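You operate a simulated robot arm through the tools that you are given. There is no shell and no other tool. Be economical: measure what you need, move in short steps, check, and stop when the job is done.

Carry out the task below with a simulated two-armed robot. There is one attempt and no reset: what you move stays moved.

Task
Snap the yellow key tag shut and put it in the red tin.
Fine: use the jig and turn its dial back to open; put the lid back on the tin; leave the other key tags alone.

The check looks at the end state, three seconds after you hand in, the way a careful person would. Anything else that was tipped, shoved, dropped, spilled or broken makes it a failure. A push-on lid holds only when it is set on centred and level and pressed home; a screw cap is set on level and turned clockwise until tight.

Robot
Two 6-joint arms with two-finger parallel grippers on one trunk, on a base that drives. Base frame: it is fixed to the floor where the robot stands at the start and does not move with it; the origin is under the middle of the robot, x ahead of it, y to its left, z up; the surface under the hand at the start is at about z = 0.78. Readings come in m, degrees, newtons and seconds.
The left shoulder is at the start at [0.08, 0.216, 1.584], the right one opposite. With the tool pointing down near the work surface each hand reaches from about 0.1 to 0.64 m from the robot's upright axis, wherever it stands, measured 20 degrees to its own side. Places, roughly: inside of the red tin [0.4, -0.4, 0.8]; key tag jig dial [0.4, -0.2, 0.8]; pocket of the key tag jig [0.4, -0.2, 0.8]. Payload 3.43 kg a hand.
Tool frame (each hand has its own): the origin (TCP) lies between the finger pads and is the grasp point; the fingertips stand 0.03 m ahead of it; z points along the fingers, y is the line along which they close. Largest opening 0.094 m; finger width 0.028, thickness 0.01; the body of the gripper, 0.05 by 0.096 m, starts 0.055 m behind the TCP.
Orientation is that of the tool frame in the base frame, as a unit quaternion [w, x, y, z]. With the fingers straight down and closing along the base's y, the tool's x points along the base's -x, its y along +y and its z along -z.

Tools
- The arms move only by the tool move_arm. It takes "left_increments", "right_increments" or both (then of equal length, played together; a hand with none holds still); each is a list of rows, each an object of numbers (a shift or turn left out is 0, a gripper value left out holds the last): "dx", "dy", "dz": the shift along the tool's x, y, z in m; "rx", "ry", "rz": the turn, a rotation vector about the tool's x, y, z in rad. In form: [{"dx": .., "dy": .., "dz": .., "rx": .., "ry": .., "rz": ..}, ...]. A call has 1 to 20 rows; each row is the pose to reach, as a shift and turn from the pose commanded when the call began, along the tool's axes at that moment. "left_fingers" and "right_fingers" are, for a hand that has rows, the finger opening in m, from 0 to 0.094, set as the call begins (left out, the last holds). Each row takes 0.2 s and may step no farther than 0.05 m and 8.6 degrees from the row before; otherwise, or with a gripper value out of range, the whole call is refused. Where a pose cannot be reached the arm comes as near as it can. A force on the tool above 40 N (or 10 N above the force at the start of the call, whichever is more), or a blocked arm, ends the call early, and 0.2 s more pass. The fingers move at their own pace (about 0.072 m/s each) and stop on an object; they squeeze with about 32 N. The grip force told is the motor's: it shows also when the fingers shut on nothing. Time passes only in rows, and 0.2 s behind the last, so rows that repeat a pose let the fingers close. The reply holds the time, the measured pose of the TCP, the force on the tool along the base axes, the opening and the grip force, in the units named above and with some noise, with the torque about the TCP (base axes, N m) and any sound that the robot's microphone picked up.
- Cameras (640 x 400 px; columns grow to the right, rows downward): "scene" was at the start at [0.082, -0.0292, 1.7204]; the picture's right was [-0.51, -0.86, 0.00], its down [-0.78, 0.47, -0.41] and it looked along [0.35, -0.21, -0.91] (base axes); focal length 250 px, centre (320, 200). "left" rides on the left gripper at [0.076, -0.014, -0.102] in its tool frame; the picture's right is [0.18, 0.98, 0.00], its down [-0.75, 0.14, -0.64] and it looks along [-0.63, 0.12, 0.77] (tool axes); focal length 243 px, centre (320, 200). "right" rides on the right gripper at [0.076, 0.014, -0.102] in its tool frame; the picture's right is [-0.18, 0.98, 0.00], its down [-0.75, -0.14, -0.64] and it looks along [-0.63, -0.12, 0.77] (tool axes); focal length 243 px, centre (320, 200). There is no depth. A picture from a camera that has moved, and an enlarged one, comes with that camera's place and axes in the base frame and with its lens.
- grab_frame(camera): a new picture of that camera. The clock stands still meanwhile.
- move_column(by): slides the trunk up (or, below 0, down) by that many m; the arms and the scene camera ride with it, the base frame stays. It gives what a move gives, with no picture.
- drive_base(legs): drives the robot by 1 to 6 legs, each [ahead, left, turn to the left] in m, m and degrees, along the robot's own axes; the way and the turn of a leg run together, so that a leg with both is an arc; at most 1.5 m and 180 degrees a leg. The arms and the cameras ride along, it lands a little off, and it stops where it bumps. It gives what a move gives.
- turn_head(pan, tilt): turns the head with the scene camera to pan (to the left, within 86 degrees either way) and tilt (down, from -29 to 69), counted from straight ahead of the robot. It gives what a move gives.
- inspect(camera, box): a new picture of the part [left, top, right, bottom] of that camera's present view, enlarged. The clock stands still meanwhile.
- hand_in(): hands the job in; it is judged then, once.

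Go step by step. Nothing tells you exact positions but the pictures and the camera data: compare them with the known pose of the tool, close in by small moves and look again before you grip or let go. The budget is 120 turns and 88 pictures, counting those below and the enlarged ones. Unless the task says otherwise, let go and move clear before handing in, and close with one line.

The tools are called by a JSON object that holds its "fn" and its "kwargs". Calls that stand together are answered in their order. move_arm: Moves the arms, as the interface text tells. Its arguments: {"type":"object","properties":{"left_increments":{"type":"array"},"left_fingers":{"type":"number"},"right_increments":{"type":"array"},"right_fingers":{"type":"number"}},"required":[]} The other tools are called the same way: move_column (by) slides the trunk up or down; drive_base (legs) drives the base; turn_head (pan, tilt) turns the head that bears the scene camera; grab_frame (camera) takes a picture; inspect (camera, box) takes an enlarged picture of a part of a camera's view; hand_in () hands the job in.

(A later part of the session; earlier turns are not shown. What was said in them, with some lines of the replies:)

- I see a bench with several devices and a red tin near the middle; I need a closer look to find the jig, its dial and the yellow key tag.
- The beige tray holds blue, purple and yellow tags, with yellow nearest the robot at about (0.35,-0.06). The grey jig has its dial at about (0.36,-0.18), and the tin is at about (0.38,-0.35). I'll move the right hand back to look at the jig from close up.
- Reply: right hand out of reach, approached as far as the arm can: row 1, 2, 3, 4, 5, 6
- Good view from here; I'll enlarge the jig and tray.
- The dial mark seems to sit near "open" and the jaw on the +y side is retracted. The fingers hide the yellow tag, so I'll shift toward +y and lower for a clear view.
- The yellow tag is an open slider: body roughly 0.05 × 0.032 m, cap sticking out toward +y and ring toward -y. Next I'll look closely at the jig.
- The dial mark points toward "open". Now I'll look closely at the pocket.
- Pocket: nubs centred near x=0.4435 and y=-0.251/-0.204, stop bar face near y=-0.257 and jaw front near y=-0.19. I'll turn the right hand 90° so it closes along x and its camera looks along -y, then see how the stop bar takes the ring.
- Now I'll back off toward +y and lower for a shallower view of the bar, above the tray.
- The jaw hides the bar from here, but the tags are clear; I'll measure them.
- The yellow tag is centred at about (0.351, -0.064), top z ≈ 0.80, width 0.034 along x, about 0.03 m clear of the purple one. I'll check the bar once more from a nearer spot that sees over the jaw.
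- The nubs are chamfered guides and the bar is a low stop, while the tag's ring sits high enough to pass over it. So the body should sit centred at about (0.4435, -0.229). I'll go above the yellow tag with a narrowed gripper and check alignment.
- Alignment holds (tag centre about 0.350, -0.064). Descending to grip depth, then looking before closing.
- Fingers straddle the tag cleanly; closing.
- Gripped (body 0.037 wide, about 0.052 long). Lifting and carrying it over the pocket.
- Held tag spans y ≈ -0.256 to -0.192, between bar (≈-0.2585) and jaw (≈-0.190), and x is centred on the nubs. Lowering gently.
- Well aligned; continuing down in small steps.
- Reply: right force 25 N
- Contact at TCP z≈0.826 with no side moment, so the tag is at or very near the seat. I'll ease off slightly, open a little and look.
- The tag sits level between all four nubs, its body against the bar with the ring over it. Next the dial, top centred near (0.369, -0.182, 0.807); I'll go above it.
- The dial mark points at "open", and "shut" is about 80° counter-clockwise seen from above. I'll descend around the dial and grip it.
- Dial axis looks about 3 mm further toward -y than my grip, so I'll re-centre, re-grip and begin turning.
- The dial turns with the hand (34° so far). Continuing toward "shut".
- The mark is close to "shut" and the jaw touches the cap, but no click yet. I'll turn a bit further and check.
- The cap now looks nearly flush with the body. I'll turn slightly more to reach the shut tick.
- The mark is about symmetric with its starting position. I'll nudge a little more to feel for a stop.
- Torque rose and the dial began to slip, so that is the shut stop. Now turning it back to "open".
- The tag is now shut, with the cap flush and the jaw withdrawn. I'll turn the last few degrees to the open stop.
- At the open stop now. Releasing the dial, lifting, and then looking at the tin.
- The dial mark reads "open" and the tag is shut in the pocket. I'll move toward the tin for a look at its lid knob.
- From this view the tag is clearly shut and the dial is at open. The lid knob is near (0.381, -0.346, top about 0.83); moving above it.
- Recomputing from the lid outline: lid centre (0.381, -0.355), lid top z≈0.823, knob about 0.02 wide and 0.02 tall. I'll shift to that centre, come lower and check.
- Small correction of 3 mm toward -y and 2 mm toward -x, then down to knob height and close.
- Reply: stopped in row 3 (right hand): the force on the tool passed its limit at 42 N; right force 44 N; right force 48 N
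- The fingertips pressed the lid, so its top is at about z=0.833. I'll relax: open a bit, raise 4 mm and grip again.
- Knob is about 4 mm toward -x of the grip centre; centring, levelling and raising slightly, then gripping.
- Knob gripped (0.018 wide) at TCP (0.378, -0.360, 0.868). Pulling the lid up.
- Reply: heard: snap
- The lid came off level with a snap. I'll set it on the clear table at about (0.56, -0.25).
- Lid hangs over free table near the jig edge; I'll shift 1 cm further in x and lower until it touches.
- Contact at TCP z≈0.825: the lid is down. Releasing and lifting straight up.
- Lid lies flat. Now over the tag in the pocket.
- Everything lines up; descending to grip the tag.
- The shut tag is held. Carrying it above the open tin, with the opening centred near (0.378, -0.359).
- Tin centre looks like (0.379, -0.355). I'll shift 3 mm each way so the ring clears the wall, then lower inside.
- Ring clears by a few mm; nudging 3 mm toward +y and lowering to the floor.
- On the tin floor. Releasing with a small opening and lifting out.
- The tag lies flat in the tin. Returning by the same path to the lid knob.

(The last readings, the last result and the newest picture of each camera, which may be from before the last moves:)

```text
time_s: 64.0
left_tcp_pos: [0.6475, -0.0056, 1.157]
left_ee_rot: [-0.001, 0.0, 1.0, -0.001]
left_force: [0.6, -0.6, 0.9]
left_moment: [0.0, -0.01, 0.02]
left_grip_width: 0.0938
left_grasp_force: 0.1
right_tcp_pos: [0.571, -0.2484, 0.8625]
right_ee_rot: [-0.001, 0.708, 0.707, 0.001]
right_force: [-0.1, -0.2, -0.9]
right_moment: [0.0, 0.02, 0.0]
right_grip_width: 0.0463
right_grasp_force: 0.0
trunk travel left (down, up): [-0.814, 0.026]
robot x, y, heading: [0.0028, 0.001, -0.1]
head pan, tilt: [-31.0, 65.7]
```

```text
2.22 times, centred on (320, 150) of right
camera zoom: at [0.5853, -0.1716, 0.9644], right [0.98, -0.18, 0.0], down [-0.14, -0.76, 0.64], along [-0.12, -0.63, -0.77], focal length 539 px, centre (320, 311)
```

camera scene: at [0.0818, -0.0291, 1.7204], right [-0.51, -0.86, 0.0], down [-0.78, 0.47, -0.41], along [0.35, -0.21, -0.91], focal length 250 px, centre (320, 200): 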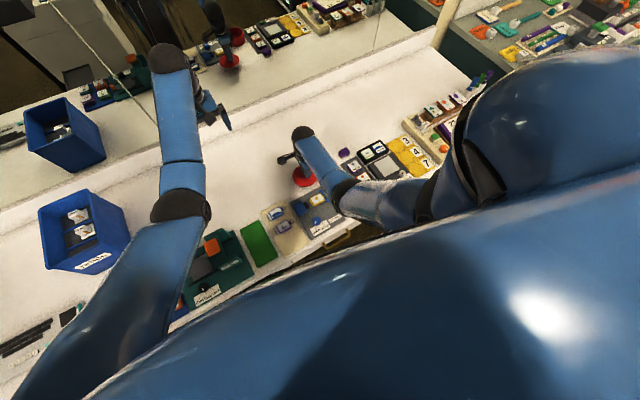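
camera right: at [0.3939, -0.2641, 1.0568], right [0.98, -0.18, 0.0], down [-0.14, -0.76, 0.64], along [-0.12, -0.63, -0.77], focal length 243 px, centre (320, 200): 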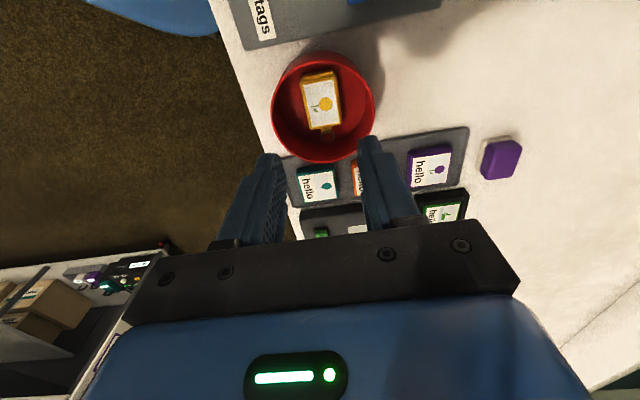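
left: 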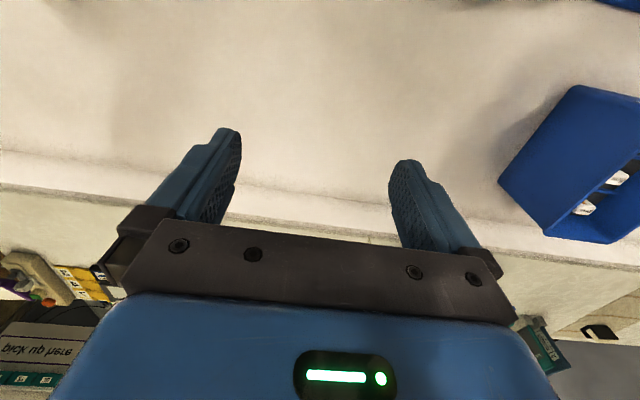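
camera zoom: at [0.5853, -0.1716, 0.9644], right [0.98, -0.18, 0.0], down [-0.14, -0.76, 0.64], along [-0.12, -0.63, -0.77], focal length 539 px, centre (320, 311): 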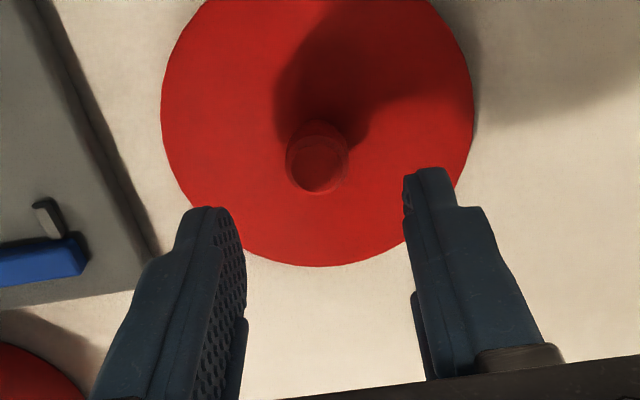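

Knob is centred between the fingers. Down to the former height and grip.

{"fn": "move_arm", "kwargs": {"right_increments": [{"dz": 0.015}, {"dz": 0.03}, {"dz": 0.037}, {"dz": 0.037}]}}

{"fn": "move_arm", "kwargs": {"right_fingers": 0.008, "right_increments": [{}, {}, {}, {}]}}

{"fn": "move_arm", "kwargs": {"right_increments": [{"dz": -0.02}, {"dz": -0.05}, {"dz": -0.09}, {"dz": -0.12}, {"dz": -0.12}]}}

{"fn": "inspect", "kwargs": {"camera": "right", "box": [200, 60, 440, 240]}}

```text
time_s: 65.0
left_tcp_pos: [0.6473, -0.0056, 1.1583]
left_ee_rot: [0.0, 0.0, 1.0, 0.001]
left_force: [-0.1, -0.1, 0.0]
left_moment: [-0.01, 0.0, 0.04]
left_grip_width: 0.0941
left_grasp_force: 0.0
right_tcp_pos: [0.5696, -0.2503, 0.8249]
right_ee_rot: [-0.002, 0.707, 0.707, 0.002]
right_force: [0.6, 0.0, -0.2]
right_moment: [-0.05, 0.0, -0.02]
right_grip_width: 0.0462
right_grasp_force: 0.0
trunk travel left (down, up): [-0.814, 0.026]
robot x, y, heading: [-0.0041, -0.0008, 0.0]
head pan, tilt: [-31.0, 65.7]
```

```text
time_s: 66.0
left_tcp_pos: [0.648, -0.0048, 1.1593]
left_ee_rot: [0.0, 0.0, 1.0, 0.0]
left_force: [-0.5, -0.2, -0.3]
left_moment: [0.0, -0.02, -0.02]
left_grip_width: 0.0941
left_grasp_force: 0.1
right_tcp_pos: [0.5715, -0.2498, 0.8263]
right_ee_rot: [-0.001, 0.707, 0.707, 0.001]
right_force: [0.3, 0.0, 0.2]
right_moment: [-0.04, 0.01, 0.02]
right_grip_width: 0.0177
right_grasp_force: 32.0
trunk travel left (down, up): [-0.814, 0.026]
robot x, y, heading: [0.0014, -0.0009, 0.1]
head pan, tilt: [-31.0, 65.7]
```

```text
time_s: 67.2
left_tcp_pos: [0.6482, -0.0051, 1.158]
left_ee_rot: [0.0, 0.0, 1.0, 0.0]
left_force: [0.2, 0.2, -0.4]
left_moment: [0.01, 0.02, -0.04]
left_grip_width: 0.094
left_grasp_force: 0.1
right_tcp_pos: [0.5718, -0.2516, 0.9457]
right_ee_rot: [-0.002, 0.707, 0.707, 0.0]
right_force: [-0.3, -0.4, -0.8]
right_moment: [0.0, 0.01, 0.04]
right_grip_width: 0.0179
right_grasp_force: 32.4
trunk travel left (down, up): [-0.814, 0.026]
robot x, y, heading: [0.0012, -0.0002, -0.0]
head pan, tilt: [-31.0, 65.7]
```

```text
2.22 times, centred on (320, 150) of right
camera zoom: at [0.5871, -0.1746, 1.0481], right [0.98, -0.18, 0.0], down [-0.14, -0.76, 0.64], along [-0.12, -0.63, -0.77], focal length 539 px, centre (320, 311)
```

zoom: 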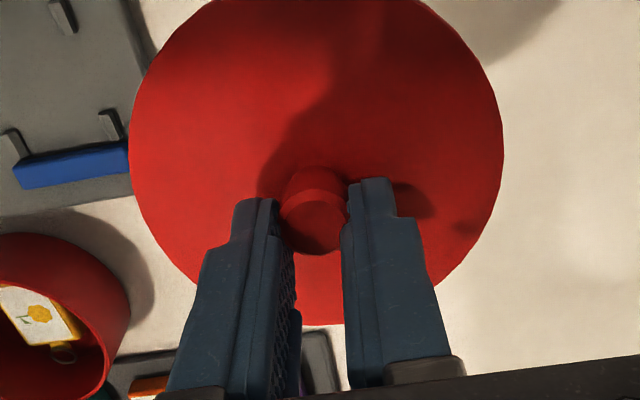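

The lid sits in the grip just as before. Moving it back above the tin, stopping about 1.5 cm above its seat to check.

{"fn": "move_arm", "kwargs": {"right_increments": [{"dx": -0.02, "dy": -0.035}, {"dx": -0.04, "dy": -0.07}, {"dx": -0.06, "dy": -0.105}, {"dx": -0.08, "dy": -0.14}, {"dx": -0.1, "dy": -0.175}, {"dx": -0.11, "dy": -0.192}, {"dx": -0.11, "dy": -0.192, "dz": 0.03}, {"dx": -0.11, "dy": -0.192, "dz": 0.06}, {"dx": -0.11, "dy": -0.192, "dz": 0.06}]}}

{"fn": "grab_frame", "kwargs": {"camera": "right"}}

{"fn": "inspect", "kwargs": {"camera": "scene", "box": [280, 120, 440, 240]}}

```text
time_s: 69.2
left_tcp_pos: [0.6477, -0.0051, 1.1587]
left_ee_rot: [0.0, 0.0, 1.0, 0.0]
left_force: [0.2, 0.1, 0.0]
left_moment: [-0.02, -0.02, 0.0]
left_grip_width: 0.094
left_grasp_force: 0.0
right_tcp_pos: [0.3797, -0.3627, 0.8855]
right_ee_rot: [0.0, 0.707, 0.707, 0.001]
right_force: [-0.2, 0.7, -0.4]
right_moment: [0.01, 0.0, 0.01]
right_grip_width: 0.0178
right_grasp_force: 32.0
trunk travel left (down, up): [-0.814, 0.026]
robot x, y, heading: [0.0003, 0.0022, 0.1]
head pan, tilt: [-31.0, 65.7]
```

```text
27 pictures are left
camera right: at [0.3935, -0.2856, 0.9865], right [0.98, -0.18, 0.0], down [-0.14, -0.76, 0.64], along [-0.12, -0.63, -0.77], focal length 243 px, centre (320, 200)
```

right: 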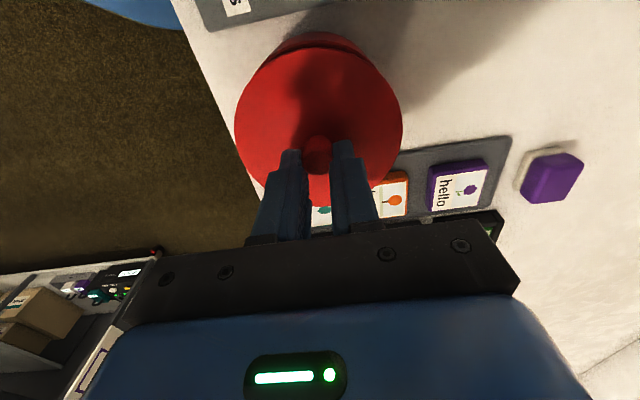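

```text
3.33 times, centred on (360, 180) of scene
camera zoom: at [0.0814, -0.0291, 1.7204], right [-0.51, -0.86, 0.0], down [-0.78, 0.47, -0.41], along [0.35, -0.21, -0.91], focal length 833 px, centre (187, 267)
```

zoom: 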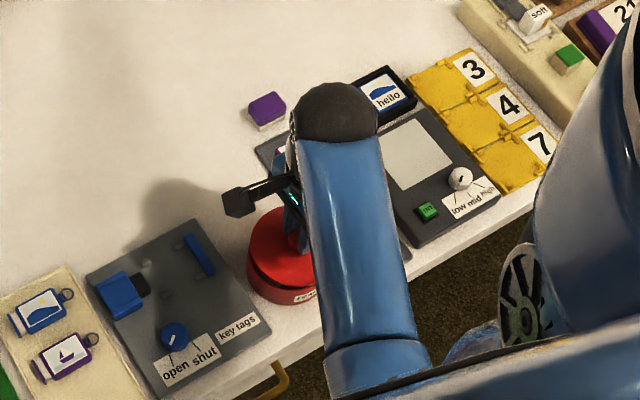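

Aligned by repeat pose. Lowering gently onto the rim.

{"fn": "move_arm", "kwargs": {"right_increments": [{"dz": 0.003}, {"dz": 0.006}, {"dz": 0.008}, {"dz": 0.01}, {"dz": 0.01}]}}

{"fn": "inspect", "kwargs": {"camera": "right", "box": [200, 0, 440, 240]}}

```text
time_s: 70.4
left_tcp_pos: [0.6485, -0.005, 1.1582]
left_ee_rot: [0.001, 0.0, 1.0, -0.001]
left_force: [-0.1, -0.1, 0.0]
left_moment: [0.01, 0.0, 0.02]
left_grip_width: 0.0943
left_grasp_force: 0.1
right_tcp_pos: [0.3785, -0.3616, 0.8764]
right_ee_rot: [-0.001, 0.707, 0.707, 0.001]
right_force: [0.4, -0.2, -0.9]
right_moment: [0.01, 0.02, -0.02]
right_grip_width: 0.0178
right_grasp_force: 31.7
trunk travel left (down, up): [-0.814, 0.026]
robot x, y, heading: [0.0013, -0.0009, 0.1]
head pan, tilt: [-31.0, 65.7]
```

```text
1.67 times, centred on (320, 120) of right
camera zoom: at [0.3935, -0.2843, 0.9777], right [0.98, -0.18, 0.0], down [-0.14, -0.76, 0.64], along [-0.12, -0.63, -0.77], focal length 404 px, centre (320, 333)
```

zoom: 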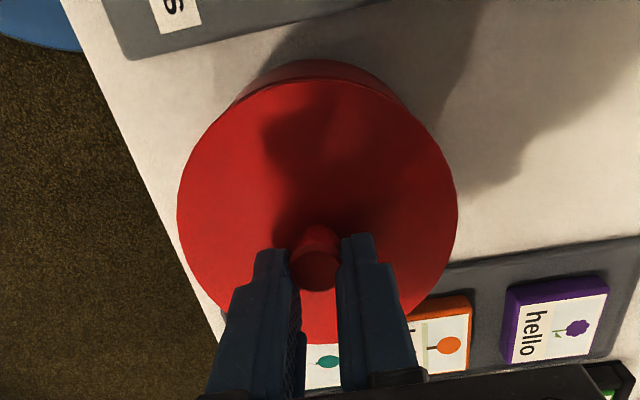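

No contact yet and it is concentric. Pressing on down.

{"fn": "move_arm", "kwargs": {"right_increments": [{"dz": 0.002}, {"dz": 0.004}, {"dz": 0.006}, {"dz": 0.008}, {"dz": 0.01}, {"dz": 0.01}]}}

```text
time_s: 71.8
left_tcp_pos: [0.6464, -0.0038, 1.1589]
left_ee_rot: [0.001, 0.0, 1.0, -0.001]
left_force: [-0.5, 0.7, -0.2]
left_moment: [-0.01, -0.02, 0.01]
left_grip_width: 0.0941
left_grasp_force: 0.0
right_tcp_pos: [0.3799, -0.3607, 0.8695]
right_ee_rot: [0.003, 0.708, 0.706, 0.002]
right_force: [1.0, -3.5, 32.3]
right_moment: [0.1, -0.03, 0.01]
right_grip_width: 0.0179
right_grasp_force: 32.2
trunk travel left (down, up): [-0.814, 0.026]
robot x, y, heading: [0.0041, 0.0018, -0.1]
head pan, tilt: [-31.0, 65.7]
heard: snap
```

The lid snapped on. I'll ease the force, release, lift and inspect.

{"fn": "move_arm", "kwargs": {"right_increments": [{"dz": -0.003}, {"dz": -0.003}]}}

{"fn": "move_arm", "kwargs": {"right_fingers": 0.045, "right_increments": [{}, {}, {"dz": -0.01}, {"dz": -0.03}, {"dz": -0.04}, {"dz": -0.04}]}}

{"fn": "inspect", "kwargs": {"camera": "right", "box": [200, 0, 440, 240]}}

```text
time_s: 72.4
left_tcp_pos: [0.6468, -0.0053, 1.1583]
left_ee_rot: [0.0, -0.001, 1.0, 0.0]
left_force: [0.7, -0.4, 0.1]
left_moment: [0.01, -0.01, 0.02]
left_grip_width: 0.0939
left_grasp_force: 0.1
right_tcp_pos: [0.3793, -0.3608, 0.8682]
right_ee_rot: [-0.001, 0.707, 0.707, 0.001]
right_force: [6.0, -3.7, 18.0]
right_moment: [-0.28, -0.13, 0.02]
right_grip_width: 0.0177
right_grasp_force: 32.0
trunk travel left (down, up): [-0.814, 0.026]
robot x, y, heading: [-0.0025, 0.0022, -0.2]
head pan, tilt: [-31.0, 65.7]
```

```text
time_s: 73.8
left_tcp_pos: [0.648, -0.006, 1.158]
left_ee_rot: [0.0, 0.0, 1.0, 0.0]
left_force: [0.0, -0.3, -0.3]
left_moment: [-0.01, -0.02, -0.02]
left_grip_width: 0.0941
left_grasp_force: 0.0
right_tcp_pos: [0.3791, -0.3624, 0.9086]
right_ee_rot: [-0.002, 0.707, 0.707, 0.001]
right_force: [0.0, -0.6, -0.2]
right_moment: [-0.02, 0.03, 0.0]
right_grip_width: 0.045
right_grasp_force: 0.1
trunk travel left (down, up): [-0.814, 0.026]
robot x, y, heading: [0.0016, -0.0001, -0.0]
head pan, tilt: [-31.0, 65.7]
```

```text
1.67 times, centred on (320, 120) of right
camera zoom: at [0.3938, -0.2847, 1.01], right [0.98, -0.18, 0.0], down [-0.14, -0.76, 0.64], along [-0.12, -0.63, -0.77], focal length 404 px, centre (320, 333)
```

zoom: 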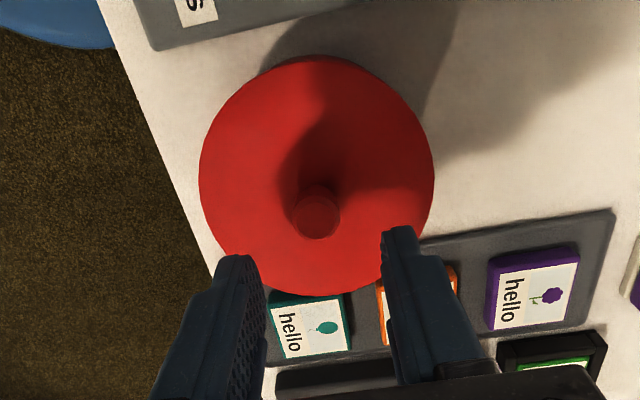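

The lid is level and centred at its original height. One firm press on the knob top with closed fingers will confirm that it is home.

{"fn": "move_arm", "kwargs": {"right_fingers": 0.0, "right_increments": [{"dx": 0.008}, {"dx": 0.008}, {"dx": 0.008}, {"dx": 0.008, "dz": 0.01}, {"dx": 0.008, "dz": 0.018}, {"dx": 0.008, "dz": 0.022}, {"dx": 0.008, "dz": 0.025}, {"dx": 0.008, "dz": 0.028}, {"dx": 0.008, "dz": 0.031}, {"dx": 0.008, "dz": 0.034}]}}

```text
time_s: 75.8
left_tcp_pos: [0.6454, -0.003, 1.159]
left_ee_rot: [0.001, 0.0, 1.0, -0.001]
left_force: [-0.4, 0.7, -0.5]
left_moment: [0.02, -0.05, 0.02]
left_grip_width: 0.0939
left_grasp_force: 0.0
right_tcp_pos: [0.3803, -0.3535, 0.8838]
right_ee_rot: [0.005, 0.707, 0.707, 0.002]
right_force: [-10.4, 5.6, 27.9]
right_moment: [0.07, 0.28, -0.02]
right_grip_width: 0.0001
right_grasp_force: 31.6
trunk travel left (down, up): [-0.814, 0.026]
robot x, y, heading: [0.0024, 0.0, 0.3]
head pan, tilt: [-31.0, 65.7]
stopped in row 10 (right hand): the force on the tool passed its limit at 45 N (the readings are from after the stop); the commanded pose is now the measured one
```

Pressed to 45 N with no further movement, so the lid is home. Lifting clear and taking final pictures.

{"fn": "move_arm", "kwargs": {"right_increments": [{"dz": -0.02}, {"dz": -0.06}, {"dz": -0.1}, {"dz": -0.14}, {"dz": -0.18}, {"dz": -0.18, "dx": -0.04}, {"dz": -0.18, "dx": -0.08}, {"dz": -0.18, "dx": -0.12}, {"dz": -0.18, "dx": -0.12}]}}

{"fn": "inspect", "kwargs": {"camera": "scene", "box": [240, 140, 420, 250]}}

{"fn": "grab_frame", "kwargs": {"camera": "scene"}}

```text
time_s: 77.8
left_tcp_pos: [0.6477, -0.005, 1.1585]
left_ee_rot: [0.0, 0.0, 1.0, 0.0]
left_force: [-0.7, 0.8, -0.4]
left_moment: [0.04, -0.02, 0.01]
left_grip_width: 0.0941
left_grasp_force: 0.1
right_tcp_pos: [0.3863, -0.4787, 1.0315]
right_ee_rot: [0.005, 0.707, 0.707, 0.002]
right_force: [1.3, 0.7, 0.0]
right_moment: [-0.01, -0.01, 0.02]
right_grip_width: 0.0
right_grasp_force: 32.2
right hand out of reach, approached as far as the arm can: row 5, 6, 7, 8, 9
trunk travel left (down, up): [-0.814, 0.026]
robot x, y, heading: [0.0002, -0.0031, -0.1]
head pan, tilt: [-31.0, 65.7]
```

```text
3.56 times, centred on (330, 195) of scene
camera zoom: at [0.0814, -0.0286, 1.7204], right [-0.51, -0.86, 0.0], down [-0.78, 0.47, -0.41], along [0.35, -0.21, -0.91], focal length 888 px, centre (284, 218)
```

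zoom: 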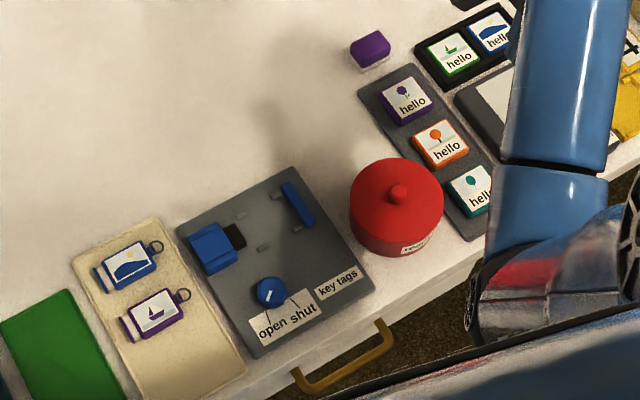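

```text
22 pictures are left
camera scene: at [0.0814, -0.0286, 1.7204], right [-0.51, -0.86, 0.0], down [-0.78, 0.47, -0.41], along [0.35, -0.21, -0.91], focal length 250 px, centre (320, 200)
```

scene: 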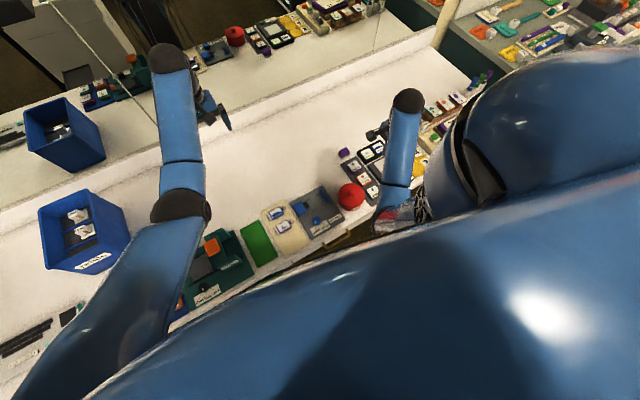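

The tag is in the tin, the lid is on level and centred, the dial is at open, and nothing else has moved. Both hands are clear, so I'm handing in.

{"fn": "hand_in", "kwargs": {}}

```text
The job is handed in.
```

The yellow key tag is shut and lying in the red tin, the lid is snapped back on level, the jig dial is at open, and the other tags were not touched. I heard no click when the tag closed, so I'm judging it shut from its cap sitting flush and the dial reaching its stop.
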